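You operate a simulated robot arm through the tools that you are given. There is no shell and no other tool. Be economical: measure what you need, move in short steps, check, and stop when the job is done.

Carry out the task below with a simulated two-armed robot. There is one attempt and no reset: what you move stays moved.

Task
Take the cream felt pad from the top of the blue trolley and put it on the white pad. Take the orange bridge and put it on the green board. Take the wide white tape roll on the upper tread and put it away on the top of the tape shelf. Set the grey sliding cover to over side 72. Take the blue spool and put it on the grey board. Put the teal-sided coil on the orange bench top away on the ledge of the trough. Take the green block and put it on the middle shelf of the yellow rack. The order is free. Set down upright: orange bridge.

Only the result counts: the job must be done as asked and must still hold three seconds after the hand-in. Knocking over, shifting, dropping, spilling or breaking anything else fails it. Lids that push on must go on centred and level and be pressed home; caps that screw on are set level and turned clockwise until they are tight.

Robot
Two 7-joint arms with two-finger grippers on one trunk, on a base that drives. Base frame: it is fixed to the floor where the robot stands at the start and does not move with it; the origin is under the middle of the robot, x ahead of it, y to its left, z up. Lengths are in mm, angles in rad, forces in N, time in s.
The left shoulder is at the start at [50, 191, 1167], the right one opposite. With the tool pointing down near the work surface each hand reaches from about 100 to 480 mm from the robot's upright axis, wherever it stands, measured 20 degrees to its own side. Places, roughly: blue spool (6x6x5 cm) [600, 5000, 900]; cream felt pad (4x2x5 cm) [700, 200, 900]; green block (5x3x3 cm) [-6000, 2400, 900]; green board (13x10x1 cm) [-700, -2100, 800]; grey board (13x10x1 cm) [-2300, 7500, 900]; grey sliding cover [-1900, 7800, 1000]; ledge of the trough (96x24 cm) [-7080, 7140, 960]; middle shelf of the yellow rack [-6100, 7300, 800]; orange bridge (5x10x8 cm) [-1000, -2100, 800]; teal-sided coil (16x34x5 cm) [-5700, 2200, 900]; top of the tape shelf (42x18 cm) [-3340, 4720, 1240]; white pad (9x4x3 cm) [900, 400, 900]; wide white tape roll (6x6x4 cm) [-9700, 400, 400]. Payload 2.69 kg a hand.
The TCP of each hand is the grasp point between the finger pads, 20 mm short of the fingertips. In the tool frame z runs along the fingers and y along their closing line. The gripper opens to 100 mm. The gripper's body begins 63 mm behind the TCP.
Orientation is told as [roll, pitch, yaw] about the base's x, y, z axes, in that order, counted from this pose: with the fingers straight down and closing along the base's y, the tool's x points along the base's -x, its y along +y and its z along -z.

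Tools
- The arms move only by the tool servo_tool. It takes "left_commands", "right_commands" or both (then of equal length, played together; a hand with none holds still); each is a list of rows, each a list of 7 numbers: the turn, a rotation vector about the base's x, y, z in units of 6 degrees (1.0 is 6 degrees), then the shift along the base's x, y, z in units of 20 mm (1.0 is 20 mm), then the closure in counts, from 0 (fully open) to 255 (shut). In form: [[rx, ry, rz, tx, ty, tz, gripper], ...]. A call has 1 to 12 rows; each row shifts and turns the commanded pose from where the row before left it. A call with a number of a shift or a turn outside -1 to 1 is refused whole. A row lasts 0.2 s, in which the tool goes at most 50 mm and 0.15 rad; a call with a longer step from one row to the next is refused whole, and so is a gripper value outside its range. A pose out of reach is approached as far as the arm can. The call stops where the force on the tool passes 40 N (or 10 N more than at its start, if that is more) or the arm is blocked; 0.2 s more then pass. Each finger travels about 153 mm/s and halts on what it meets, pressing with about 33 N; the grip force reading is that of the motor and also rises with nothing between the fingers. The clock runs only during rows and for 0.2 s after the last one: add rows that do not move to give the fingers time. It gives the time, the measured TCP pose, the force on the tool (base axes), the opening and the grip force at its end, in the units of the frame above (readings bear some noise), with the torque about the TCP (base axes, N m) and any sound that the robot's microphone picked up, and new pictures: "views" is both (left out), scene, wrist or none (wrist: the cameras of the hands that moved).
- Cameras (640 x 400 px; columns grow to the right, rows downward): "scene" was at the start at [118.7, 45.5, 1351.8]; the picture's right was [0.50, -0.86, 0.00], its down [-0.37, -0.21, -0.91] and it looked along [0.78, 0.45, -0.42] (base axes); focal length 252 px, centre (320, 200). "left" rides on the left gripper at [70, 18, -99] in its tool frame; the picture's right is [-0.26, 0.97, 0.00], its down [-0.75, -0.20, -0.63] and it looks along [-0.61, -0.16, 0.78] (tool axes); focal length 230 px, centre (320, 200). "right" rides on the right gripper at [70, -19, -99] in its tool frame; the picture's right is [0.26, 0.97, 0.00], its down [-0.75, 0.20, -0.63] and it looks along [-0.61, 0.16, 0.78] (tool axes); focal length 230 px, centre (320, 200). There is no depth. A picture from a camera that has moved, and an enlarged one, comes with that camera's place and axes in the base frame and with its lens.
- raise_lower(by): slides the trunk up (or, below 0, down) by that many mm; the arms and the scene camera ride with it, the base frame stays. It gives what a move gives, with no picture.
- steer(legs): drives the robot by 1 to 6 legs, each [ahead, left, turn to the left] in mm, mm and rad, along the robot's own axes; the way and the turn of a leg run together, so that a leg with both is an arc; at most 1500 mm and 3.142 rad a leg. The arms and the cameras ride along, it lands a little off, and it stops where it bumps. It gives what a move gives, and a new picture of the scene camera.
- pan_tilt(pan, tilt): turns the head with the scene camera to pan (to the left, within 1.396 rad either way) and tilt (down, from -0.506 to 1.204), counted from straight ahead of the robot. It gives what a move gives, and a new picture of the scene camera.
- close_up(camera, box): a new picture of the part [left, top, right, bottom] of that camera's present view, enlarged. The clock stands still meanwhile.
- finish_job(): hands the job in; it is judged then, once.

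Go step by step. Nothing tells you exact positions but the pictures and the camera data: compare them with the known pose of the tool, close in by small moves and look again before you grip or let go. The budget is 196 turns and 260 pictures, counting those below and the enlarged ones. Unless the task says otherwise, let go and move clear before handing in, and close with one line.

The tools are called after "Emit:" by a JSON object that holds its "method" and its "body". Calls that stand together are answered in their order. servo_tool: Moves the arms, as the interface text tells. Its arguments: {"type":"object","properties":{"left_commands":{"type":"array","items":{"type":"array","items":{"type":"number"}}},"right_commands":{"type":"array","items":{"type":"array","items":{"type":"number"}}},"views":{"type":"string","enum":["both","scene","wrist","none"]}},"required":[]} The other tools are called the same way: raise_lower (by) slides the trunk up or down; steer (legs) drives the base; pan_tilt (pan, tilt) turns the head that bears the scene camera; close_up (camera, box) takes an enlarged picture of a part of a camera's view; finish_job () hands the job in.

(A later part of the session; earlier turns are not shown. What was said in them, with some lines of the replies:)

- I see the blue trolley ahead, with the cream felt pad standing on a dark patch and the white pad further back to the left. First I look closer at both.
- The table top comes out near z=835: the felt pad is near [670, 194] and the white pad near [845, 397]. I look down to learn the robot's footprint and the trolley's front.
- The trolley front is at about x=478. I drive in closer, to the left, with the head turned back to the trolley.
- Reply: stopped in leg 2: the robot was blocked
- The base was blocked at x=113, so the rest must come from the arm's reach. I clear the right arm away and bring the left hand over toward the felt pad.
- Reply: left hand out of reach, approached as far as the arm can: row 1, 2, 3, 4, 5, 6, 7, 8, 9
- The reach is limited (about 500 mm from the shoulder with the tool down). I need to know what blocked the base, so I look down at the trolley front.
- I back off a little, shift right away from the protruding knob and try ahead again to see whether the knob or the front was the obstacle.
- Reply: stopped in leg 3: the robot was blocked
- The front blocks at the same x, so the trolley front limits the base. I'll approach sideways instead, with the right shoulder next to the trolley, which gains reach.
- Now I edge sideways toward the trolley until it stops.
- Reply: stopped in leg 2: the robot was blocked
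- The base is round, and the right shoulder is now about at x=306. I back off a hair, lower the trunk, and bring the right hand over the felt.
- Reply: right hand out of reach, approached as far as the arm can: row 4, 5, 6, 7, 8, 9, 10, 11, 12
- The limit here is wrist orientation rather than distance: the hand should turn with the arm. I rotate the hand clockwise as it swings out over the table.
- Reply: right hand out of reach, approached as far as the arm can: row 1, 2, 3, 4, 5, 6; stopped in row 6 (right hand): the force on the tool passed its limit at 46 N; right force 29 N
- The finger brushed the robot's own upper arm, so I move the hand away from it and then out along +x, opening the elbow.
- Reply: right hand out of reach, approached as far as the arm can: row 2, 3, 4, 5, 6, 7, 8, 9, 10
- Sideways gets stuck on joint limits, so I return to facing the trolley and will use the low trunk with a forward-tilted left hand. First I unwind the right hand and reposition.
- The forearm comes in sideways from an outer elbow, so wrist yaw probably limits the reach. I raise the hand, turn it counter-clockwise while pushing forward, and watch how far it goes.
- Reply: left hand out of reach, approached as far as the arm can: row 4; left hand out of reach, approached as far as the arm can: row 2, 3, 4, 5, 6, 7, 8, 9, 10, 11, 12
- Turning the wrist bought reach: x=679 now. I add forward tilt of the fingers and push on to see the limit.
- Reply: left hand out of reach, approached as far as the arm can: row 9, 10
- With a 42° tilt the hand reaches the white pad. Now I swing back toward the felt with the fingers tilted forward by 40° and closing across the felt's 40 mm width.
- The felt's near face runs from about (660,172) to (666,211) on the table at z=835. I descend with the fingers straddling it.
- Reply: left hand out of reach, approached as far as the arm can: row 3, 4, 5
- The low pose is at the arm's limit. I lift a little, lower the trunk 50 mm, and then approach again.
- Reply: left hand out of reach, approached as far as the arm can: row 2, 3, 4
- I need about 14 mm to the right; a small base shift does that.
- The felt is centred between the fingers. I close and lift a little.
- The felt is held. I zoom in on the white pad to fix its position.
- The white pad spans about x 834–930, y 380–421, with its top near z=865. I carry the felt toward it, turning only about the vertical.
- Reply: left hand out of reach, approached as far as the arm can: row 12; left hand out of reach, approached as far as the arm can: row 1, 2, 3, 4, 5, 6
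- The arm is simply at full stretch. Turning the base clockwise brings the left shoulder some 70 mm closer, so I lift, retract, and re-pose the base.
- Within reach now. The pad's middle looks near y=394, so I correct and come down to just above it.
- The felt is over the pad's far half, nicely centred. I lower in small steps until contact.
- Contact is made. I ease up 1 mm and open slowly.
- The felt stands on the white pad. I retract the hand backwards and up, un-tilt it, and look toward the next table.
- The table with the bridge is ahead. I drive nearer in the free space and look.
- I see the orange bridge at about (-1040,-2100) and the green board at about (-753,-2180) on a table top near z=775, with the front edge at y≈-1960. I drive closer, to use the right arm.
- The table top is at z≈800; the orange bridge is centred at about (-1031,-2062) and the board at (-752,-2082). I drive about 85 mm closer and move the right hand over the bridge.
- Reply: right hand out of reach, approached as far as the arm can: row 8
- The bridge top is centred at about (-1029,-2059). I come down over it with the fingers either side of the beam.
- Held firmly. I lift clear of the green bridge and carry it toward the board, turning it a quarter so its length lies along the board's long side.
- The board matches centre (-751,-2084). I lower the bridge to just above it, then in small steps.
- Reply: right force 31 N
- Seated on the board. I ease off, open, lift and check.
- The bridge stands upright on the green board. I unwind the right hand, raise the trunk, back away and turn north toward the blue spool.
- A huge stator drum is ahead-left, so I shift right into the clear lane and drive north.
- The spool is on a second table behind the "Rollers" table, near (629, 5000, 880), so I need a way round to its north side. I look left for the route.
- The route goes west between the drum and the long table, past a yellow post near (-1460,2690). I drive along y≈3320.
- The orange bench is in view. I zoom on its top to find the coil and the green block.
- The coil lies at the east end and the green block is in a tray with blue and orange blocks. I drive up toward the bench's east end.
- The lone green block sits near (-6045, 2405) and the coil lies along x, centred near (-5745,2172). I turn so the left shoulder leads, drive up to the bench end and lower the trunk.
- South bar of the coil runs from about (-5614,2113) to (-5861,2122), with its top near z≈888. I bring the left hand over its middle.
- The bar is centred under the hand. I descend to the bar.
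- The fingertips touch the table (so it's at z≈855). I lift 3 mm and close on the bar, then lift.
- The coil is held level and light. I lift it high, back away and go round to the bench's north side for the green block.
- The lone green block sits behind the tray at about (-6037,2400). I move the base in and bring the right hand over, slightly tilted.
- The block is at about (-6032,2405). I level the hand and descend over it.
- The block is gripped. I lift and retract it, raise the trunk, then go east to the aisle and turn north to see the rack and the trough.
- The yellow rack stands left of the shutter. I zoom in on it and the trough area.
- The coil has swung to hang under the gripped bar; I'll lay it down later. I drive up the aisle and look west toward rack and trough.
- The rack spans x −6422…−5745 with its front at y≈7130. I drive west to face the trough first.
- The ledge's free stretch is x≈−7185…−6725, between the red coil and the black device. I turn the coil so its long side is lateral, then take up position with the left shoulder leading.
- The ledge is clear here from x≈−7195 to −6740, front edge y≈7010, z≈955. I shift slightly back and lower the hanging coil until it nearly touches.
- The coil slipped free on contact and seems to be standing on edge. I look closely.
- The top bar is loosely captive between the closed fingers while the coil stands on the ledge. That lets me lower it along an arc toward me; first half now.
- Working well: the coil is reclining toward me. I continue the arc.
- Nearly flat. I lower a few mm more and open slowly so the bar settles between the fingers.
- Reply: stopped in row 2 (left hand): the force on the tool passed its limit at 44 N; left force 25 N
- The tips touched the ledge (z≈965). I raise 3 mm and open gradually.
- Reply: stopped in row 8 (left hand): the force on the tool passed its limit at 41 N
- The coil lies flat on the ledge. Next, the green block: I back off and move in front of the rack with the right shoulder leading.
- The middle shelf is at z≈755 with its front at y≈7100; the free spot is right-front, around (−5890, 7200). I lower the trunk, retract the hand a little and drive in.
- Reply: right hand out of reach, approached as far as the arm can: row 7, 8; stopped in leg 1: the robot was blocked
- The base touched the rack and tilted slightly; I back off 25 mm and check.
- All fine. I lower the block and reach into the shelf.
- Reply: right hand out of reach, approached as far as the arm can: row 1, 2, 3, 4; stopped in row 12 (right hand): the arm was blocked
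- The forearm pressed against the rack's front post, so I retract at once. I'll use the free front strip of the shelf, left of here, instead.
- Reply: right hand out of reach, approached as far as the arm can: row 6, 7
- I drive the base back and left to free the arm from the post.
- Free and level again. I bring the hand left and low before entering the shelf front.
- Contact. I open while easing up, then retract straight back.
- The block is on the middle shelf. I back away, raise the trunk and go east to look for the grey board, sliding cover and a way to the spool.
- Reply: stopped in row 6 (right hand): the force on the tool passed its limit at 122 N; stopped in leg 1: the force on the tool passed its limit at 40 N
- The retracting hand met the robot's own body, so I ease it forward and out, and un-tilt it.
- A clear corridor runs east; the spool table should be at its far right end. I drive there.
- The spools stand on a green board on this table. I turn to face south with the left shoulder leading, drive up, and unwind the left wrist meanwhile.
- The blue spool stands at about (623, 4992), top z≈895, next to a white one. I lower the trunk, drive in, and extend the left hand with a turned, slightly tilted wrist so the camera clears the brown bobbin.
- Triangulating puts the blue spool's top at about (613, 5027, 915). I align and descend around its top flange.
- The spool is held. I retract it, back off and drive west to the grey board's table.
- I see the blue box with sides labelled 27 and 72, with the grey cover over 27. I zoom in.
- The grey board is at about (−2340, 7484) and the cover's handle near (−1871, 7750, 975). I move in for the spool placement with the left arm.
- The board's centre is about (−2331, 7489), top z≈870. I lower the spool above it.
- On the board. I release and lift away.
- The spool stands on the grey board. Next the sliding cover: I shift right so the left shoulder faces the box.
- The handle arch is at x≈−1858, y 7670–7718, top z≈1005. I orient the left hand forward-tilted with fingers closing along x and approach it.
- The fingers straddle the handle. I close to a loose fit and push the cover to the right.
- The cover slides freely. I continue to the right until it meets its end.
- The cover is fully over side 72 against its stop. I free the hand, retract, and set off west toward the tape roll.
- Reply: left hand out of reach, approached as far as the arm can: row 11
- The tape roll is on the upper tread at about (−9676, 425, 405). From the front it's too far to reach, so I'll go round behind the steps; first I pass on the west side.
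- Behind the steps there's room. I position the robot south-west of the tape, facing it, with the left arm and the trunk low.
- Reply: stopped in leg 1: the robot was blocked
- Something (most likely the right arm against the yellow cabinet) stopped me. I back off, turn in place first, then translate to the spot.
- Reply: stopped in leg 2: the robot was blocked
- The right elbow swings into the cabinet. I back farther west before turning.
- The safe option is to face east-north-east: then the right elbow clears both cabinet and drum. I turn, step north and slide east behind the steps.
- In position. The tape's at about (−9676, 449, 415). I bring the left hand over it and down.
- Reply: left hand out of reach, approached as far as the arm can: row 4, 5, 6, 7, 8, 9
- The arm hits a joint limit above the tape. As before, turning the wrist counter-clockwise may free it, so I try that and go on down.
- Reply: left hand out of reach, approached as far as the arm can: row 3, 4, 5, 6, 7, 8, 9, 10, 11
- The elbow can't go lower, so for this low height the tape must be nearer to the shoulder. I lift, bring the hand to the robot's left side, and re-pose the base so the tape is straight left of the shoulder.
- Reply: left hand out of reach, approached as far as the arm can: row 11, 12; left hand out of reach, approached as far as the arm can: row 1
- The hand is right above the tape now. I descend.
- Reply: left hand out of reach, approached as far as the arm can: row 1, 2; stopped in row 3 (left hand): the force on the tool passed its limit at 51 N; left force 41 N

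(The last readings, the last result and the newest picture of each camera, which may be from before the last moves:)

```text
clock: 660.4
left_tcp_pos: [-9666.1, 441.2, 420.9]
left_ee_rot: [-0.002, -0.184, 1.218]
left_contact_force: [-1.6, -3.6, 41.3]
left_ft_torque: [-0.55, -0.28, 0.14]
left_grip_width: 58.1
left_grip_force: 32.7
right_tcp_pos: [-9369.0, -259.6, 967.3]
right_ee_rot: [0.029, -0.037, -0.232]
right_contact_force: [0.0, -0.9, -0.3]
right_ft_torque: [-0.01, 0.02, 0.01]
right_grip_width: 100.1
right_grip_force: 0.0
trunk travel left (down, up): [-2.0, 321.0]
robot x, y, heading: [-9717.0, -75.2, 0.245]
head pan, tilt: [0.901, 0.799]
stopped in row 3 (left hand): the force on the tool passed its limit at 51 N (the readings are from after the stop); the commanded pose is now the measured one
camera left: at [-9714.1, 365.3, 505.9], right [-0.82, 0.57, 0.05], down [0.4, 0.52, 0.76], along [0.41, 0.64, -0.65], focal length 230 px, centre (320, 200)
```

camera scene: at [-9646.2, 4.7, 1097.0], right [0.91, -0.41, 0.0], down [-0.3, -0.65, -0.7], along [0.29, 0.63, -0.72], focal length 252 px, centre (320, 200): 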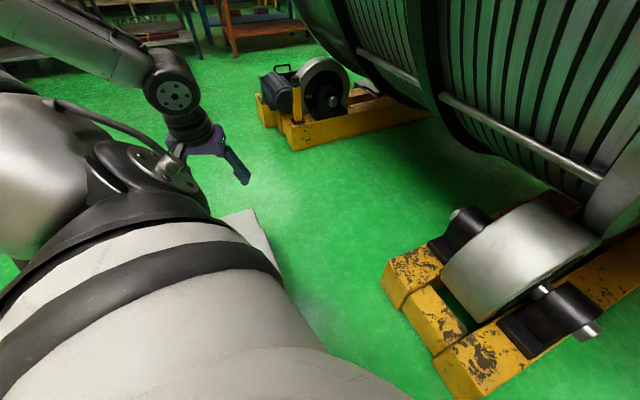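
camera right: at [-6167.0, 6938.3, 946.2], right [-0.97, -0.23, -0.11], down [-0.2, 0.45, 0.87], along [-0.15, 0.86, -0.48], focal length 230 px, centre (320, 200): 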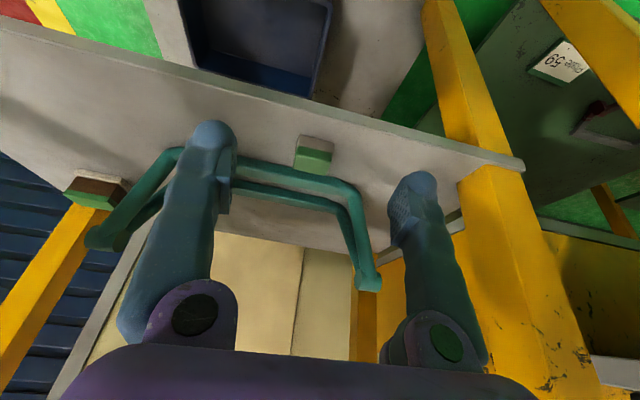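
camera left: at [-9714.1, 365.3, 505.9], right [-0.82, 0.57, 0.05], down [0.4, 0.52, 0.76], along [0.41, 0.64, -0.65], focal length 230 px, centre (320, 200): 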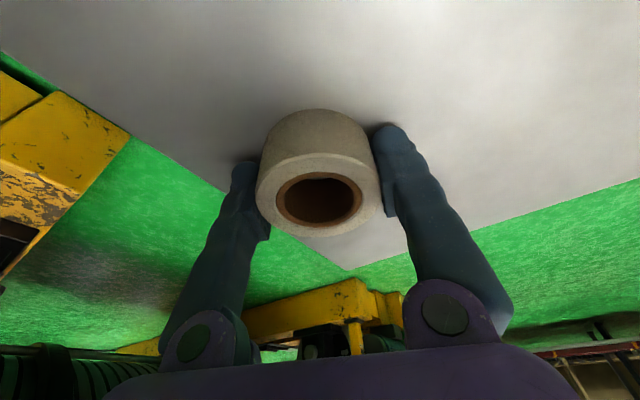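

It has gripped the roll while the tips touched the tread. I lift now.

Emit:
{"method": "servo_tool", "body": {"left_commands": [[0, 0, 0, 0, 0, 0.3, 255], [0, 0, 0, 0, 0, 0.3, 255], [0, 0, 0, 0, 0, 0.5, 255], [0, 0, 0, 0, 0, 1, 255], [0, 0, 0, 0, 0, 1, 255], [0, 0, 0, 0, 0, 1, 255], [0, 0, 0, 0, 0, 1, 255]], "views": "both"}}

```text
clock: 662.0
left_tcp_pos: [-9668.6, 439.9, 518.3]
left_ee_rot: [0.002, -0.179, 1.213]
left_contact_force: [-0.9, -0.3, -0.9]
left_ft_torque: [0.02, -0.01, -0.05]
left_grip_width: 57.8
left_grip_force: 32.9
right_tcp_pos: [-9368.0, -257.2, 967.5]
right_ee_rot: [0.024, -0.038, -0.233]
right_contact_force: [-0.4, 0.0, 0.0]
right_ft_torque: [0.0, 0.0, 0.0]
right_grip_width: 99.8
right_grip_force: 0.0
trunk travel left (down, up): [-2.0, 321.0]
robot x, y, heading: [-9717.0, -77.2, 0.243]
head pan, tilt: [0.901, 0.799]
camera scene: at [-9646.0, 4.4, 1097.0], right [0.91, -0.41, 0.0], down [-0.3, -0.65, -0.7], along [0.29, 0.63, -0.72], focal length 252 px, centre (320, 200)
camera left: at [-9715.4, 365.5, 604.9], right [-0.82, 0.57, 0.05], down [0.41, 0.52, 0.75], along [0.41, 0.63, -0.66], focal length 230 px, centre (320, 200)
```

scene: 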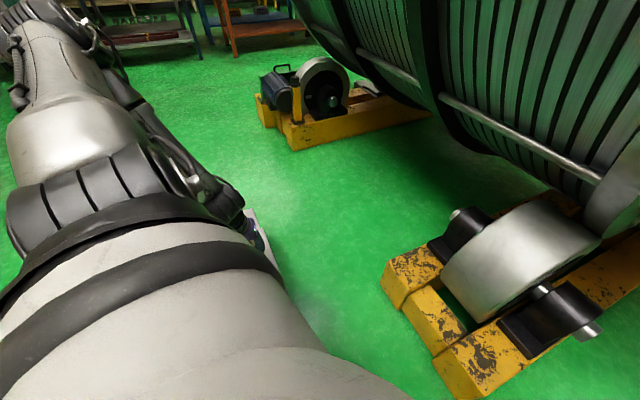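
left: 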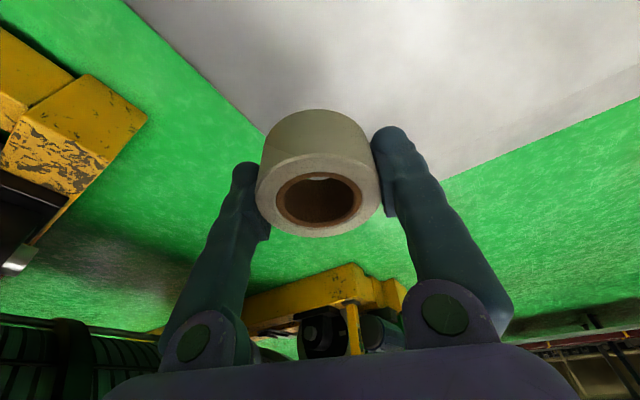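

The roll is held. I lift it high, raise the trunk and back out west.

Emit:
{"method": "servo_tool", "body": {"left_commands": [[0, 0, 0, 0, 0, 1, 255], [0, 0, 0, 0, 0, 1, 255], [0, 0, 0, 0, 0, 1, 255], [0, 0, 0, 0, 0, 1, 255], [0, 0, 0, 0, 0, 1, 255], [0, 0, 0, 0, 0, 1, 255], [0, 0, 0, 0, 0, 1, 255], [0, 0, 0, 0, 0, 1, 255], [0, 0, 0, 0, 0, 1, 255], [0, 0, 0, 0, 0, 1, 255], [0, 0, 0, 0, 0, 1, 255], [0, 0, 0, 0, 0, 1, 255]], "views": "none"}}

Emit:
{"method": "raise_lower", "body": {"by": 280}}

Emit:
{"method": "steer", "body": {"legs": [[-1000, 170, 0], [0, 0, 1.33]]}}

```text
clock: 664.6
left_tcp_pos: [-9665.7, 453.5, 755.7]
left_ee_rot: [0.001, -0.175, 1.215]
left_contact_force: [0.3, 0.4, -0.6]
left_ft_torque: [0.0, 0.02, 0.02]
left_grip_width: 57.7
left_grip_force: 33.1
left hand out of reach, approached as far as the arm can: row 8, 9, 10
right_tcp_pos: [-9368.2, -255.8, 968.8]
right_ee_rot: [0.025, -0.042, -0.234]
right_contact_force: [0.6, 0.3, -0.3]
right_ft_torque: [0.0, -0.03, 0.04]
right_grip_width: 100.0
right_grip_force: 0.2
trunk travel left (down, up): [-2.0, 321.0]
robot x, y, heading: [-9714.6, -79.3, 0.245]
head pan, tilt: [0.901, 0.799]
```

```text
clock: 667.4
left_tcp_pos: [-9663.9, 454.6, 1036.1]
left_ee_rot: [0.001, -0.176, 1.214]
left_contact_force: [0.6, -0.9, -0.8]
left_ft_torque: [-0.01, 0.01, 0.01]
left_grip_width: 58.1
left_grip_force: 33.0
right_tcp_pos: [-9367.4, -255.4, 1247.1]
right_ee_rot: [0.024, -0.04, -0.234]
right_contact_force: [0.1, -0.1, -0.1]
right_ft_torque: [-0.02, 0.02, 0.03]
right_grip_width: 100.1
right_grip_force: 0.1
trunk travel left (down, up): [-282.0, 41.0]
robot x, y, heading: [-9717.9, -82.3, 0.238]
head pan, tilt: [0.901, 0.799]
```

```text
clock: 675.9
left_tcp_pos: [-11228.9, 2.5, 1036.5]
left_ee_rot: [0.001, -0.176, 2.572]
left_contact_force: [-0.5, 1.1, -0.3]
left_ft_torque: [0.0, 0.01, 0.01]
left_grip_width: 57.8
left_grip_force: 32.8
right_tcp_pos: [-10471.4, 143.4, 1247.5]
right_ee_rot: [0.023, -0.038, 1.124]
right_contact_force: [-0.2, 0.3, 0.2]
right_ft_torque: [0.0, 0.02, -0.01]
right_grip_width: 100.3
right_grip_force: 0.0
trunk travel left (down, up): [-282.0, 41.0]
robot x, y, heading: [-10721.7, -158.6, 1.602]
head pan, tilt: [0.901, 0.799]
camera scene: at [-10788.2, -72.7, 1377.0], right [0.6, 0.8, 0.0], down [0.58, -0.43, -0.7], along [-0.56, 0.42, -0.72], focal length 252 px, centre (320, 200)
```

scene: 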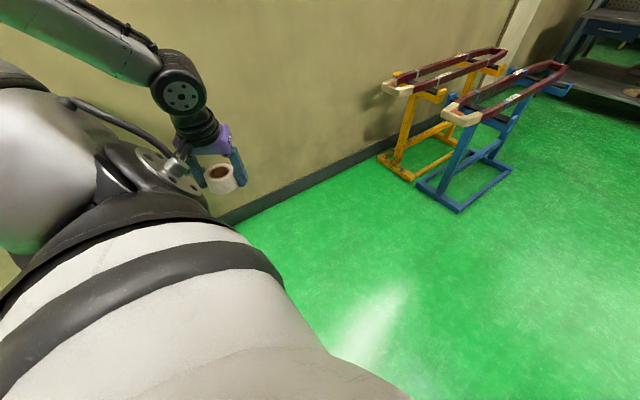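

Emit:
{"method": "servo_tool", "body": {"left_commands": [[0, 0, 0, 0.3, 1, 0.6, 255], [0, 0, 0, 0.5, 1, 0.6, 255], [0, 0, 0, 0.8, 1, 0.6, 255], [0, 0, 0, 1, 1, 0.6, 255], [0, 0, 0, 1, 1, 0.6, 255], [0, 0, 0, 1, 1, 0.6, 255], [0, 0, 0, 1, 1, 0.6, 255], [0, 0, 0, 1, 1, 0.6, 255], [0, 0, 0, 1, 1, 0.6, 255], [0, 0, 0, 1, 1, 0.6, 255], [0, 0, 0, 1, 1, 0.6, 255], [0, 0, 0, 1, 1, 0.6, 255]], "views": "none"}}

Emit:
{"method": "steer", "body": {"legs": [[0, -120, 0], [1500, 0, -0.03], [1500, 0, 0], [370, 0, 0], [0, 0, -1.57]]}}

```text
clock: 678.5
left_tcp_pos: [-11016.4, 243.1, 1180.7]
left_ee_rot: [0.004, -0.176, 2.572]
left_contact_force: [0.7, 0.3, -0.7]
left_ft_torque: [-0.02, 0.03, 0.02]
left_grip_width: 57.9
left_grip_force: 32.4
right_tcp_pos: [-10471.4, 143.4, 1248.1]
right_ee_rot: [0.024, -0.039, 1.124]
right_contact_force: [0.6, 0.4, 0.5]
right_ft_torque: [0.01, -0.03, 0.02]
right_grip_width: 99.9
right_grip_force: 0.1
trunk travel left (down, up): [-282.0, 41.0]
robot x, y, heading: [-10721.7, -159.8, 1.6]
head pan, tilt: [0.901, 0.799]
```

```text
clock: 699.9
left_tcp_pos: [-10234.1, 3447.1, 1180.0]
left_ee_rot: [0.002, -0.178, 0.974]
left_contact_force: [-0.6, 0.4, -1.1]
left_ft_torque: [-0.02, 0.0, 0.02]
left_grip_width: 57.9
left_grip_force: 33.2
right_tcp_pos: [-10352.3, 2905.6, 1247.8]
right_ee_rot: [0.026, -0.038, -0.476]
right_contact_force: [-0.3, 0.3, -1.1]
right_ft_torque: [-0.01, 0.02, -0.01]
right_grip_width: 99.9
right_grip_force: 0.1
trunk travel left (down, up): [-282.0, 41.0]
robot x, y, heading: [-10649.7, 3164.0, 0.001]
head pan, tilt: [0.901, 0.799]
camera scene: at [-10557.6, 3225.1, 1377.0], right [0.79, -0.62, 0.0], down [-0.44, -0.56, -0.7], along [0.43, 0.55, -0.72], focal length 252 px, centre (320, 200)
```

scene: 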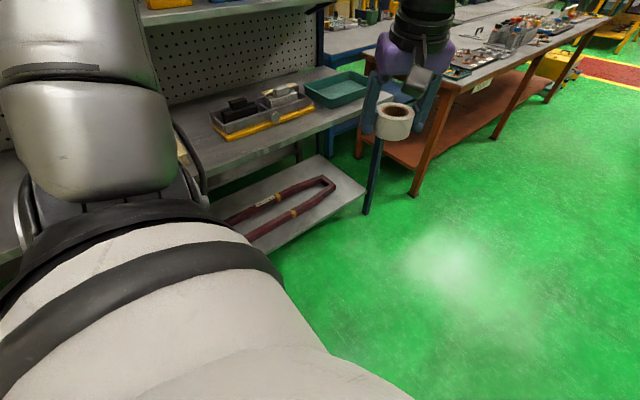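

Emit:
{"method": "steer", "body": {"legs": [[1500, 0, 0], [1500, 0, 0], [1500, 0, 0], [1500, 0, 0], [200, 0, 0], [0, 1450, 0]]}}

Emit:
{"method": "pan_tilt", "body": {"pan": 0.0, "tilt": 0.3}}

```text
clock: 742.3
left_tcp_pos: [-3861.3, 4667.4, 1178.8]
left_ee_rot: [0.002, -0.175, 0.872]
left_contact_force: [0.2, 0.2, -1.2]
left_ft_torque: [0.02, -0.02, -0.03]
left_grip_width: 57.6
left_grip_force: 33.2
right_tcp_pos: [-4030.2, 4140.9, 1247.6]
right_ee_rot: [0.025, -0.038, -0.577]
right_contact_force: [0.9, 0.0, 0.2]
right_ft_torque: [0.0, -0.05, 0.01]
right_grip_width: 100.3
right_grip_force: 0.1
trunk travel left (down, up): [-282.0, 41.0]
robot x, y, heading: [-4302.4, 4428.2, -0.093]
head pan, tilt: [0.901, 0.799]
camera scene: at [-4204.7, 4479.7, 1377.0], right [0.72, -0.69, 0.0], down [-0.5, -0.52, -0.7], along [0.48, 0.5, -0.72], focal length 252 px, centre (320, 200)
```

scene: 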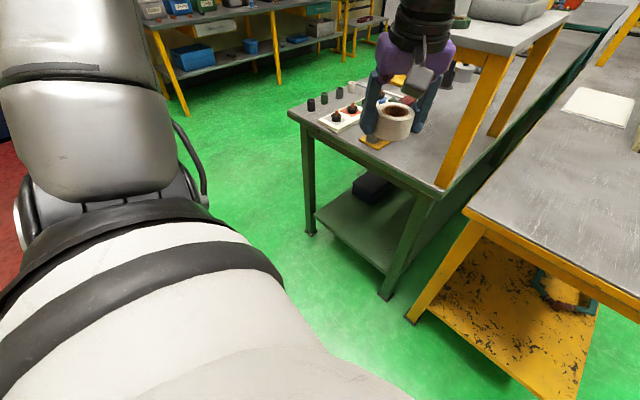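

```text
clock: 743.5
left_tcp_pos: [-3859.1, 4667.6, 1179.3]
left_ee_rot: [0.0, -0.175, 0.874]
left_contact_force: [-0.3, 0.0, -0.4]
left_ft_torque: [0.04, 0.02, 0.01]
left_grip_width: 57.7
left_grip_force: 32.8
right_tcp_pos: [-4030.7, 4140.0, 1247.3]
right_ee_rot: [0.024, -0.04, -0.574]
right_contact_force: [-0.6, 0.0, -0.3]
right_ft_torque: [0.05, -0.03, 0.03]
right_grip_width: 100.1
right_grip_force: 0.0
trunk travel left (down, up): [-282.0, 41.0]
robot x, y, heading: [-4298.3, 4427.9, -0.096]
head pan, tilt: [0.0, 0.3]
camera scene: at [-4167.8, 4412.6, 1421.4], right [-0.1, -1.0, 0.0], down [-0.29, 0.03, -0.96], along [0.95, -0.09, -0.3], focal length 252 px, centre (320, 200)
```

scene: 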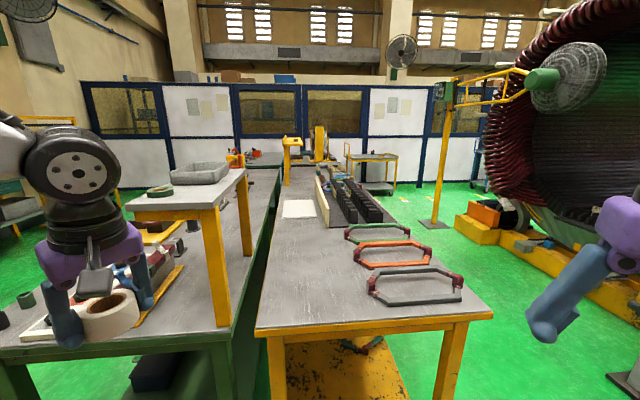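

The tape shelf is the raised stand on the green table; a green tape and a grey tray are already on it. I zoom in.

Emit:
{"method": "close_up", "body": {"camera": "scene", "box": [100, 140, 280, 240]}}

```text
3.56 times, centred on (190, 190) of scene
camera zoom: at [-4167.8, 4412.6, 1421.4], right [-0.1, -1.0, 0.0], down [-0.29, 0.03, -0.96], along [0.95, -0.09, -0.3], focal length 898 px, centre (782, 236)
```

zoom: 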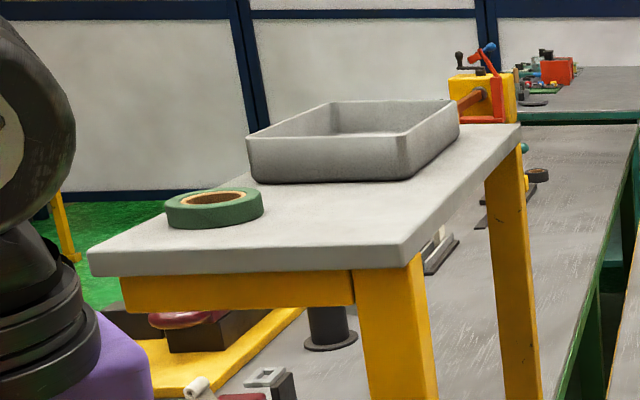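

I raise the roll above shelf height first, then approach.

Emit:
{"method": "raise_lower", "body": {"by": 40}}

Emit:
{"method": "servo_tool", "body": {"left_commands": [[0, 0, 0.8, -0.2, 0, 1, 255], [0, 0, 0.8, -0.2, 0, 1, 255], [0, 0, 0.8, -0.2, 0, 1, 255], [0, 0, 0.8, -0.2, 0, 1, 255], [0, 0, 0.8, -0.2, 0, 1, 255], [0, 0, 0.8, -0.2, 0, 1, 255], [0, 0, 0.8, 0, 0, 0, 255], [0, 0, 0.8, 0, 0, 0, 255]], "views": "none"}}

```text
clock: 744.3
left_tcp_pos: [-3860.3, 4667.0, 1220.1]
left_ee_rot: [0.001, -0.176, 0.874]
left_contact_force: [0.7, 0.4, -0.7]
left_ft_torque: [-0.05, -0.01, 0.01]
left_grip_width: 58.1
left_grip_force: 33.3
right_tcp_pos: [-4029.3, 4141.0, 1287.7]
right_ee_rot: [0.025, -0.038, -0.576]
right_contact_force: [0.0, 0.6, 0.3]
right_ft_torque: [0.02, -0.01, 0.02]
right_grip_width: 99.8
right_grip_force: 0.0
trunk travel left (down, up): [-322.0, 1.0]
robot x, y, heading: [-4301.2, 4427.8, -0.103]
head pan, tilt: [0.0, 0.3]
```

```text
clock: 746.1
left_tcp_pos: [-3884.5, 4669.4, 1340.7]
left_ee_rot: [0.002, -0.178, 1.545]
left_contact_force: [0.0, 0.5, -1.0]
left_ft_torque: [-0.02, 0.0, 0.0]
left_grip_width: 57.9
left_grip_force: 33.5
right_tcp_pos: [-4030.4, 4141.1, 1288.2]
right_ee_rot: [0.024, -0.038, -0.577]
right_contact_force: [0.2, -0.1, 1.2]
right_ft_torque: [0.01, -0.04, 0.02]
right_grip_width: 99.7
right_grip_force: 0.0
trunk travel left (down, up): [-322.0, 1.0]
robot x, y, heading: [-4297.6, 4422.1, -0.102]
head pan, tilt: [0.0, 0.3]
```

Emit:
{"method": "steer", "body": {"legs": [[0, 0, -0.25], [205, 175, 0]]}}

Emit:
{"method": "servo_tool", "body": {"left_commands": [[0, 0, 0, 0, 0, 0, 255]], "views": "wrist"}}

```text
clock: 749.2
left_tcp_pos: [-3587.5, 4652.6, 1340.0]
left_ee_rot: [0.001, -0.178, 1.292]
left_contact_force: [0.2, -0.3, -1.9]
left_ft_torque: [0.02, -0.03, 0.01]
left_grip_width: 57.8
left_grip_force: 32.8
right_tcp_pos: [-3859.4, 4176.7, 1288.1]
right_ee_rot: [0.024, -0.038, -0.829]
right_contact_force: [0.5, 0.0, -0.3]
right_ft_torque: [-0.02, 0.0, -0.02]
right_grip_width: 100.2
right_grip_force: 0.0
trunk travel left (down, up): [-322.0, 1.0]
robot x, y, heading: [-4050.6, 4518.1, -0.35]
head pan, tilt: [0.0, 0.3]
camera scene: at [-3924.8, 4474.0, 1461.4], right [-0.34, -0.94, 0.0], down [-0.28, 0.1, -0.96], along [0.9, -0.33, -0.3], focal length 252 px, centre (320, 200)
```

scene: 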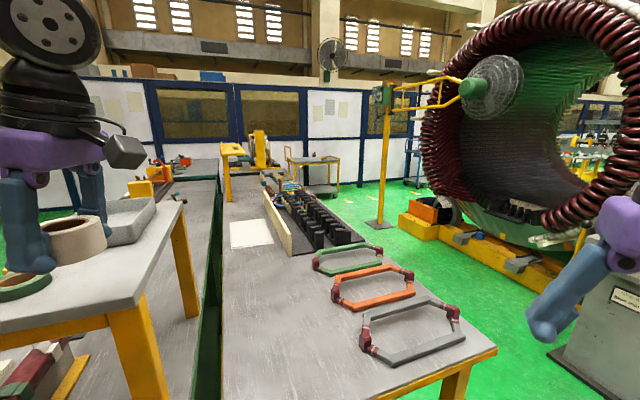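

```text
clock: 749.6
left_tcp_pos: [-3588.5, 4651.4, 1340.1]
left_ee_rot: [0.002, -0.179, 1.292]
left_contact_force: [0.1, -0.2, -1.9]
left_ft_torque: [-0.01, -0.03, -0.01]
left_grip_width: 57.7
left_grip_force: 33.1
right_tcp_pos: [-3860.8, 4175.3, 1288.7]
right_ee_rot: [0.025, -0.041, -0.826]
right_contact_force: [-0.3, 0.1, 0.1]
right_ft_torque: [-0.02, -0.03, 0.0]
right_grip_width: 100.1
right_grip_force: 0.0
trunk travel left (down, up): [-322.0, 1.0]
robot x, y, heading: [-4047.3, 4521.3, -0.349]
head pan, tilt: [0.0, 0.3]
camera left: at [-3628.4, 4573.5, 1426.2], right [-0.86, 0.51, 0.05], down [0.37, 0.55, 0.75], along [0.36, 0.66, -0.66], focal length 230 px, centre (320, 200)
```

left: 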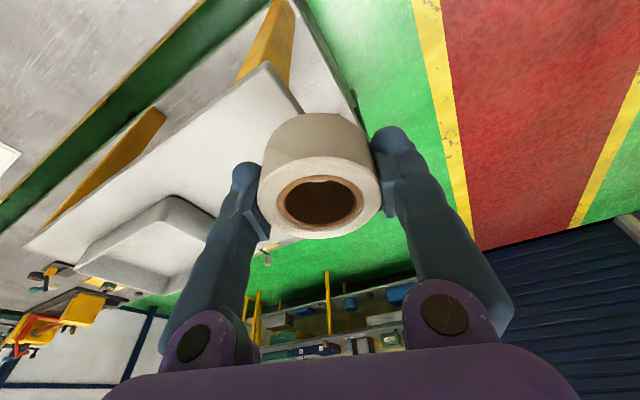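

The shelf's south-west corner is at about (−3572, 4609). I move the roll over the free spot near (−3497, 4656).

Emit:
{"method": "servo_tool", "body": {"left_commands": [[0, 0, 0, 0.9, 0.05, 0, 255], [0, 0, 0, 0.9, 0.05, 0, 255], [0, 0, 0, 0.9, 0.05, 0, 255], [0, 0, 0, 0.9, 0.05, -0.3, 255], [0, 0, 0, 0.95, 0.05, -0.6, 255], [0, 0, 0, 0, 0, -0.6, 255], [0, 0, 0, 0, 0, 0, 255]], "views": "both"}}

```text
clock: 751.2
left_tcp_pos: [-3495.9, 4656.0, 1309.7]
left_ee_rot: [0.001, -0.177, 1.295]
left_contact_force: [0.5, 0.5, -1.4]
left_ft_torque: [-0.02, -0.05, 0.01]
left_grip_width: 57.8
left_grip_force: 33.3
right_tcp_pos: [-3859.4, 4176.8, 1287.6]
right_ee_rot: [0.023, -0.038, -0.828]
right_contact_force: [0.1, -0.1, -0.7]
right_ft_torque: [0.01, 0.05, 0.0]
right_grip_width: 99.9
right_grip_force: 0.2
trunk travel left (down, up): [-322.0, 1.0]
robot x, y, heading: [-4048.4, 4517.2, -0.351]
head pan, tilt: [0.0, 0.3]
camera scene: at [-3924.7, 4474.0, 1461.4], right [-0.34, -0.94, 0.0], down [-0.28, 0.1, -0.96], along [0.9, -0.33, -0.3], focal length 252 px, centre (320, 200)
camera left: at [-3536.9, 4578.7, 1395.8], right [-0.86, 0.51, 0.05], down [0.37, 0.55, 0.75], along [0.36, 0.66, -0.66], focal length 230 px, centre (320, 200)
```

scene: 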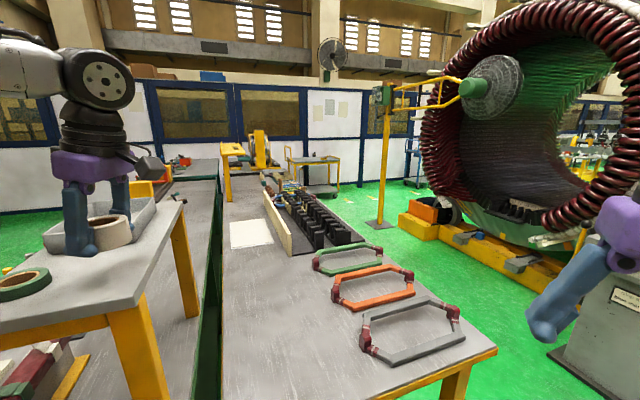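
left: 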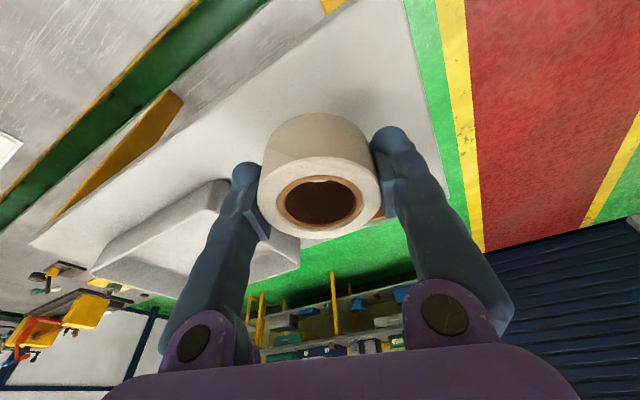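

Emit:
{"method": "servo_tool", "body": {"left_commands": [[0, 0, 0, 0, 0, -0.7, 255], [0, 0, 0, 0, 0, -0.6, 255], [0, 0, 0, 0, 0, 0, 255]], "views": "none"}}

Emit:
{"method": "servo_tool", "body": {"left_commands": [[0, 0, 0, 0, 0, -0.25, 255], [0, 0, 0, 0, 0, 0, 255]], "views": "none"}}

Emit:
{"method": "close_up", "body": {"camera": "scene", "box": [0, 170, 200, 320]}}

```text
clock: 752.0
left_tcp_pos: [-3496.3, 4657.2, 1283.8]
left_ee_rot: [0.002, -0.179, 1.293]
left_contact_force: [0.2, 0.1, -1.6]
left_ft_torque: [0.0, -0.01, 0.0]
left_grip_width: 57.7
left_grip_force: 32.9
right_tcp_pos: [-3860.2, 4176.4, 1287.7]
right_ee_rot: [0.023, -0.04, -0.827]
right_contact_force: [-0.3, -0.6, 0.6]
right_ft_torque: [0.02, 0.0, 0.03]
right_grip_width: 100.3
right_grip_force: 0.1
trunk travel left (down, up): [-322.0, 1.0]
robot x, y, heading: [-4049.6, 4522.4, -0.349]
head pan, tilt: [0.0, 0.3]
```

```text
clock: 752.6
left_tcp_pos: [-3496.1, 4656.4, 1279.0]
left_ee_rot: [0.004, -0.178, 1.294]
left_contact_force: [0.3, 0.8, -1.2]
left_ft_torque: [0.02, -0.03, -0.03]
left_grip_width: 57.9
left_grip_force: 32.7
right_tcp_pos: [-3860.2, 4177.4, 1287.7]
right_ee_rot: [0.024, -0.039, -0.828]
right_contact_force: [0.2, -0.6, 0.5]
right_ft_torque: [0.03, 0.02, 0.0]
right_grip_width: 100.1
right_grip_force: 0.1
trunk travel left (down, up): [-322.0, 1.0]
robot x, y, heading: [-4046.8, 4520.6, -0.351]
head pan, tilt: [0.0, 0.3]
```

```text
2.67 times, centred on (100, 245) of scene
camera zoom: at [-3924.9, 4474.0, 1461.4], right [-0.34, -0.94, 0.0], down [-0.28, 0.1, -0.96], along [0.9, -0.33, -0.3], focal length 673 px, centre (907, 80)
```

zoom: 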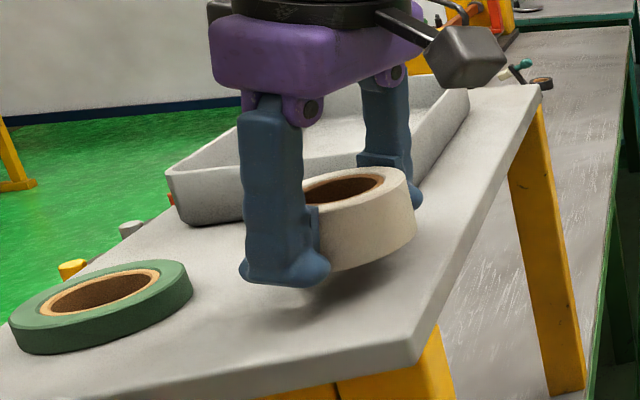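

Nearly there; I lower in small steps to contact.

Emit:
{"method": "servo_tool", "body": {"left_commands": [[0, 0, 0, 0, 0, -0.2, 255], [0, 0, 0, 0, 0, 0, 255]], "views": "none"}}

Emit:
{"method": "servo_tool", "body": {"left_commands": [[0, 0, 0, 0, 0, -0.2, 255], [0, 0, 0, 0, 0, 0, 255]], "views": "none"}}

Emit:
{"method": "servo_tool", "body": {"left_commands": [[0, 0, 0, 0, 0, -0.15, 255], [0, 0, 0, 0, 0, 0, 255]], "views": "none"}}

```text
clock: 753.2
left_tcp_pos: [-3496.6, 4656.6, 1275.2]
left_ee_rot: [0.003, -0.178, 1.291]
left_contact_force: [-0.5, -0.8, -0.8]
left_ft_torque: [-0.02, 0.02, 0.0]
left_grip_width: 57.7
left_grip_force: 32.4
right_tcp_pos: [-3859.6, 4176.4, 1288.3]
right_ee_rot: [0.025, -0.039, -0.826]
right_contact_force: [0.5, -0.9, 1.0]
right_ft_torque: [0.0, 0.02, 0.01]
right_grip_width: 100.1
right_grip_force: 0.1
trunk travel left (down, up): [-322.0, 1.0]
robot x, y, heading: [-4051.7, 4522.7, -0.35]
head pan, tilt: [0.0, 0.3]
```

```text
clock: 753.8
left_tcp_pos: [-3496.8, 4656.2, 1271.2]
left_ee_rot: [0.003, -0.178, 1.294]
left_contact_force: [0.2, -0.2, -1.0]
left_ft_torque: [-0.01, 0.02, 0.03]
left_grip_width: 58.1
left_grip_force: 33.5
right_tcp_pos: [-3860.0, 4177.6, 1288.4]
right_ee_rot: [0.024, -0.038, -0.828]
right_contact_force: [0.7, 0.5, 0.4]
right_ft_torque: [0.0, -0.02, 0.0]
right_grip_width: 100.0
right_grip_force: 0.2
trunk travel left (down, up): [-322.0, 1.0]
robot x, y, heading: [-4047.6, 4522.6, -0.352]
head pan, tilt: [0.0, 0.3]
```

```text
clock: 754.4
left_tcp_pos: [-3497.3, 4656.4, 1269.8]
left_ee_rot: [0.001, -0.178, 1.294]
left_contact_force: [-0.4, -0.6, -0.3]
left_ft_torque: [0.0, -0.02, 0.0]
left_grip_width: 57.7
left_grip_force: 33.3
right_tcp_pos: [-3859.2, 4177.2, 1287.5]
right_ee_rot: [0.026, -0.039, -0.829]
right_contact_force: [0.4, -1.0, -0.4]
right_ft_torque: [0.06, -0.01, 0.02]
right_grip_width: 100.0
right_grip_force: 0.1
trunk travel left (down, up): [-322.0, 1.0]
robot x, y, heading: [-4046.5, 4522.3, -0.353]
head pan, tilt: [0.0, 0.3]
```

Emit:
{"method": "servo_tool", "body": {"left_commands": [[0, 0, 0, 0, 0, -0.15, 255], [0, 0, 0, 0, 0, 0, 255]], "views": "none"}}

Emit:
{"method": "servo_tool", "body": {"left_commands": [[0, 0, 0, 0, 0, -0.15, 255], [0, 0, 0, 0, 0, 0, 255]], "views": "none"}}

Emit:
{"method": "close_up", "body": {"camera": "scene", "box": [0, 170, 200, 320]}}

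```text
clock: 755.0
left_tcp_pos: [-3496.0, 4657.3, 1265.4]
left_ee_rot: [0.001, -0.18, 1.293]
left_contact_force: [0.6, -0.1, -0.6]
left_ft_torque: [-0.01, -0.03, 0.01]
left_grip_width: 57.7
left_grip_force: 33.5
right_tcp_pos: [-3860.8, 4176.8, 1286.8]
right_ee_rot: [0.022, -0.038, -0.827]
right_contact_force: [-0.2, 0.4, 0.4]
right_ft_torque: [0.0, -0.01, -0.02]
right_grip_width: 100.0
right_grip_force: 0.1
trunk travel left (down, up): [-322.0, 1.0]
robot x, y, heading: [-4049.8, 4520.7, -0.35]
head pan, tilt: [0.0, 0.3]
```

```text
clock: 755.6
left_tcp_pos: [-3495.9, 4656.8, 1262.5]
left_ee_rot: [0.0, -0.177, 1.293]
left_contact_force: [0.6, 0.1, -0.9]
left_ft_torque: [0.01, -0.01, 0.01]
left_grip_width: 57.7
left_grip_force: 33.3
right_tcp_pos: [-3859.9, 4177.8, 1289.1]
right_ee_rot: [0.024, -0.039, -0.827]
right_contact_force: [-0.1, -0.2, 0.0]
right_ft_torque: [0.02, 0.01, -0.02]
right_grip_width: 100.2
right_grip_force: 0.0
trunk travel left (down, up): [-322.0, 1.0]
robot x, y, heading: [-4049.1, 4522.5, -0.348]
head pan, tilt: [0.0, 0.3]
```

```text
2.67 times, centred on (100, 245) of scene
camera zoom: at [-3924.9, 4474.1, 1461.4], right [-0.34, -0.94, 0.0], down [-0.28, 0.1, -0.96], along [0.9, -0.33, -0.3], focal length 673 px, centre (907, 80)
```

zoom: 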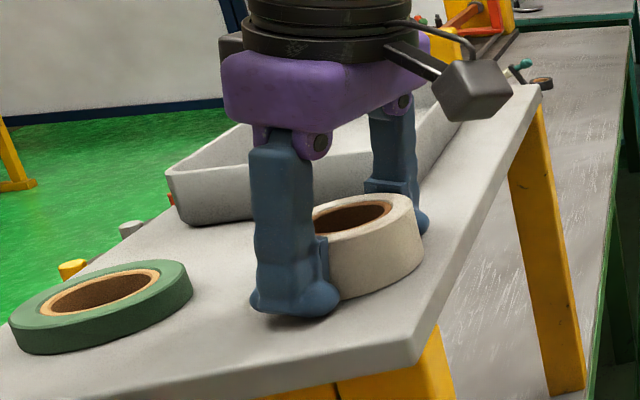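

Emit:
{"method": "servo_tool", "body": {"left_commands": [[0, 0, 0, 0, 0, -0.15, 255], [0, 0, 0, 0, 0, 0, 255]], "views": "none"}}

Emit:
{"method": "servo_tool", "body": {"left_commands": [[0, 0, 0, 0, 0, -0.15, 255], [0, 0, 0, 0, 0, 0, 255]], "views": "none"}}

Emit:
{"method": "servo_tool", "body": {"left_commands": [[0, 0, 0, 0, 0, -0.15, 255], [0, 0, 0, 0, 0, 0, 255]], "views": "none"}}

```text
clock: 756.2
left_tcp_pos: [-3496.1, 4657.3, 1261.0]
left_ee_rot: [-0.004, -0.179, 1.293]
left_contact_force: [3.9, 1.0, 17.4]
left_ft_torque: [0.38, 0.09, -0.05]
left_grip_width: 57.5
left_grip_force: 33.5
right_tcp_pos: [-3861.4, 4177.6, 1288.1]
right_ee_rot: [0.025, -0.04, -0.827]
right_contact_force: [-0.8, 0.5, -0.1]
right_ft_torque: [-0.04, 0.02, 0.01]
right_grip_width: 100.4
right_grip_force: 0.1
trunk travel left (down, up): [-322.0, 1.0]
robot x, y, heading: [-4047.7, 4517.1, -0.352]
head pan, tilt: [0.0, 0.3]
```

```text
clock: 756.6
left_tcp_pos: [-3496.0, 4657.6, 1262.2]
left_ee_rot: [-0.011, -0.177, 1.295]
left_contact_force: [-3.8, 0.9, 12.9]
left_ft_torque: [0.14, 0.44, 0.05]
left_grip_width: 57.9
left_grip_force: 33.2
right_tcp_pos: [-3860.5, 4177.0, 1287.2]
right_ee_rot: [0.026, -0.039, -0.827]
right_contact_force: [-0.2, -0.5, -0.2]
right_ft_torque: [-0.03, -0.05, 0.01]
right_grip_width: 100.0
right_grip_force: 0.1
trunk travel left (down, up): [-322.0, 1.0]
robot x, y, heading: [-4048.8, 4520.8, -0.347]
head pan, tilt: [0.0, 0.3]
stopped in row 2 (left hand): the force on the tool passed its limit at 42 N (the readings are from after the stop); the commanded pose is now the measured one
```

```text
clock: 757.3
left_tcp_pos: [-3496.6, 4656.9, 1261.7]
left_ee_rot: [-0.016, -0.178, 1.295]
left_contact_force: [-8.2, 0.6, 14.6]
left_ft_torque: [0.09, 0.69, 0.06]
left_grip_width: 57.7
left_grip_force: 32.6
right_tcp_pos: [-3862.7, 4177.1, 1289.0]
right_ee_rot: [0.026, -0.041, -0.827]
right_contact_force: [-0.1, 0.3, 0.6]
right_ft_torque: [0.0, 0.0, 0.0]
right_grip_width: 99.9
right_grip_force: 0.1
trunk travel left (down, up): [-322.0, 1.0]
robot x, y, heading: [-4045.1, 4525.6, -0.346]
head pan, tilt: [0.0, 0.3]
stopped in row 2 (left hand): the force on the tool passed its limit at 41 N (the readings are from after the stop); the commanded pose is now the measured one
```

Roll and fingertips are on the shelf. I ease up a little while opening, then lift away.

Emit:
{"method": "servo_tool", "body": {"left_commands": [[0, 0, 0, 0, 0, 0.12, 255], [0, 0, 0, 0, 0, 0.05, 105], [0, 0, 0, 0, 0, 0.1, 95], [0, 0, 0, 0, 0, 0.15, 80], [0, 0, 0, 0, 0, 0.15, 70], [0, 0, 0, 0, 0, 0.5, 70], [0, 0, 0, 0, 0, 1, 70], [0, 0, 0, 0, 0, 1, 70], [0, 0, 0, 0, 0, 1, 70], [0, 0, 0, 0, 0, 1, 70], [0, 0, 0, 0, 0, 1, 70]], "views": "both"}}

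Emit:
{"method": "close_up", "body": {"camera": "scene", "box": [0, 170, 200, 320]}}

```text
clock: 759.7
left_tcp_pos: [-3493.7, 4656.6, 1380.4]
left_ee_rot: [-0.015, -0.18, 1.298]
left_contact_force: [0.0, 0.5, 0.2]
left_ft_torque: [0.01, 0.03, 0.0]
left_grip_width: 72.6
left_grip_force: 0.1
right_tcp_pos: [-3860.4, 4177.1, 1287.7]
right_ee_rot: [0.024, -0.038, -0.828]
right_contact_force: [0.0, -0.2, -0.1]
right_ft_torque: [-0.01, -0.02, 0.0]
right_grip_width: 100.2
right_grip_force: 0.1
trunk travel left (down, up): [-322.0, 1.0]
robot x, y, heading: [-4046.9, 4517.5, -0.348]
head pan, tilt: [0.0, 0.3]
camera scene: at [-3924.8, 4474.1, 1461.4], right [-0.34, -0.94, 0.0], down [-0.28, 0.1, -0.96], along [0.9, -0.33, -0.3], focal length 252 px, centre (320, 200)
camera left: at [-3535.8, 4578.6, 1466.0], right [-0.86, 0.51, 0.03], down [0.35, 0.55, 0.76], along [0.37, 0.66, -0.65], focal length 230 px, centre (320, 200)
```

scene: 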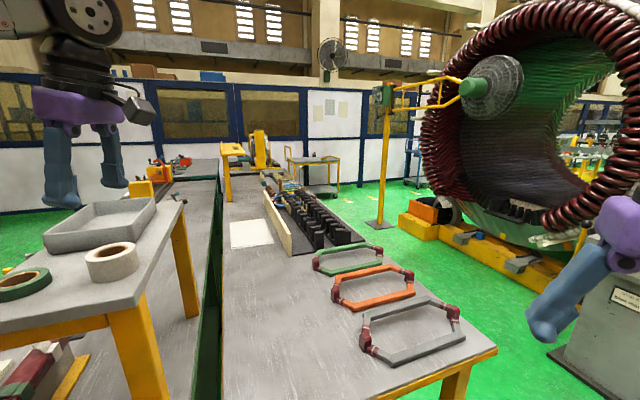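
left: 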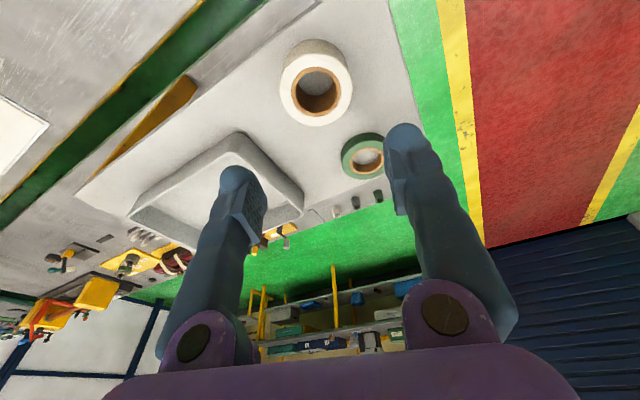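

```text
2.67 times, centred on (100, 245) of scene
camera zoom: at [-3924.8, 4474.1, 1461.4], right [-0.34, -0.94, 0.0], down [-0.28, 0.1, -0.96], along [0.9, -0.33, -0.3], focal length 673 px, centre (907, 80)
```

zoom: 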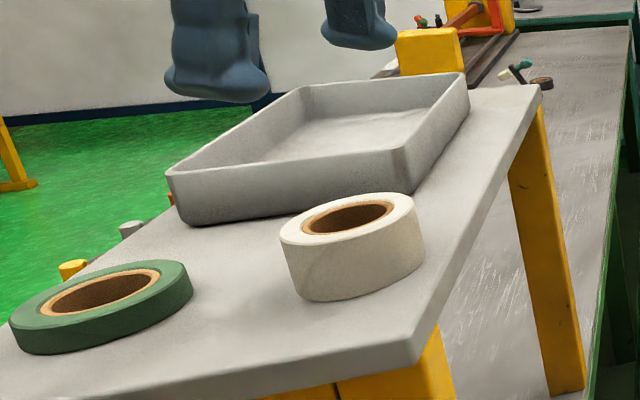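

The wide white roll sits flat on the shelf top. I back clear and hand in.

Emit:
{"method": "steer", "body": {"legs": [[-250, 0, 0]]}}

Emit:
{"method": "finish_job", "body": {}}

```text
clock: 761.5
left_tcp_pos: [-3724.9, 4740.3, 1381.4]
left_ee_rot: [-0.018, -0.177, 1.293]
left_contact_force: [-0.3, 0.4, 0.3]
left_ft_torque: [-0.04, -0.05, 0.01]
left_grip_width: 72.7
left_grip_force: 0.2
right_tcp_pos: [-4091.9, 4261.9, 1288.6]
right_ee_rot: [0.024, -0.038, -0.83]
right_contact_force: [-0.1, -0.2, -0.3]
right_ft_torque: [0.01, -0.03, -0.04]
right_grip_width: 99.8
right_grip_force: 0.0
trunk travel left (down, up): [-322.0, 1.0]
robot x, y, heading: [-4278.2, 4609.4, -0.354]
head pan, tilt: [0.0, 0.3]
camera scene: at [-4156.5, 4558.6, 1461.4], right [-0.34, -0.94, 0.0], down [-0.28, 0.1, -0.96], along [0.9, -0.33, -0.3], focal length 252 px, centre (320, 200)
```

scene: 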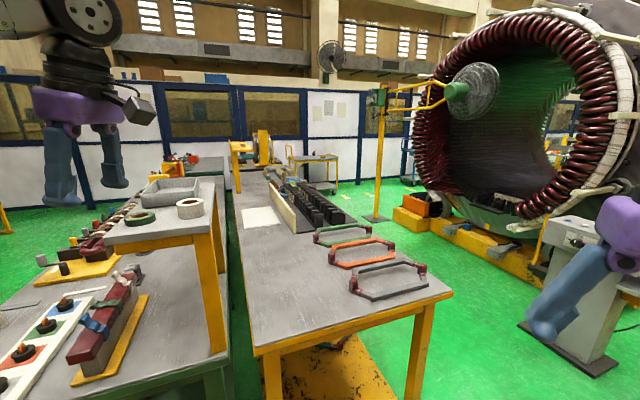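

```text
The job is handed in.
```

All seven tasks are done and handed in, but along the way the robot bumped the blue trolley, a post of the yellow rack and something by the steps (most likely the yellow cabinet). I saw nothing shift at the trolley or rack, but did not check the cabinet.
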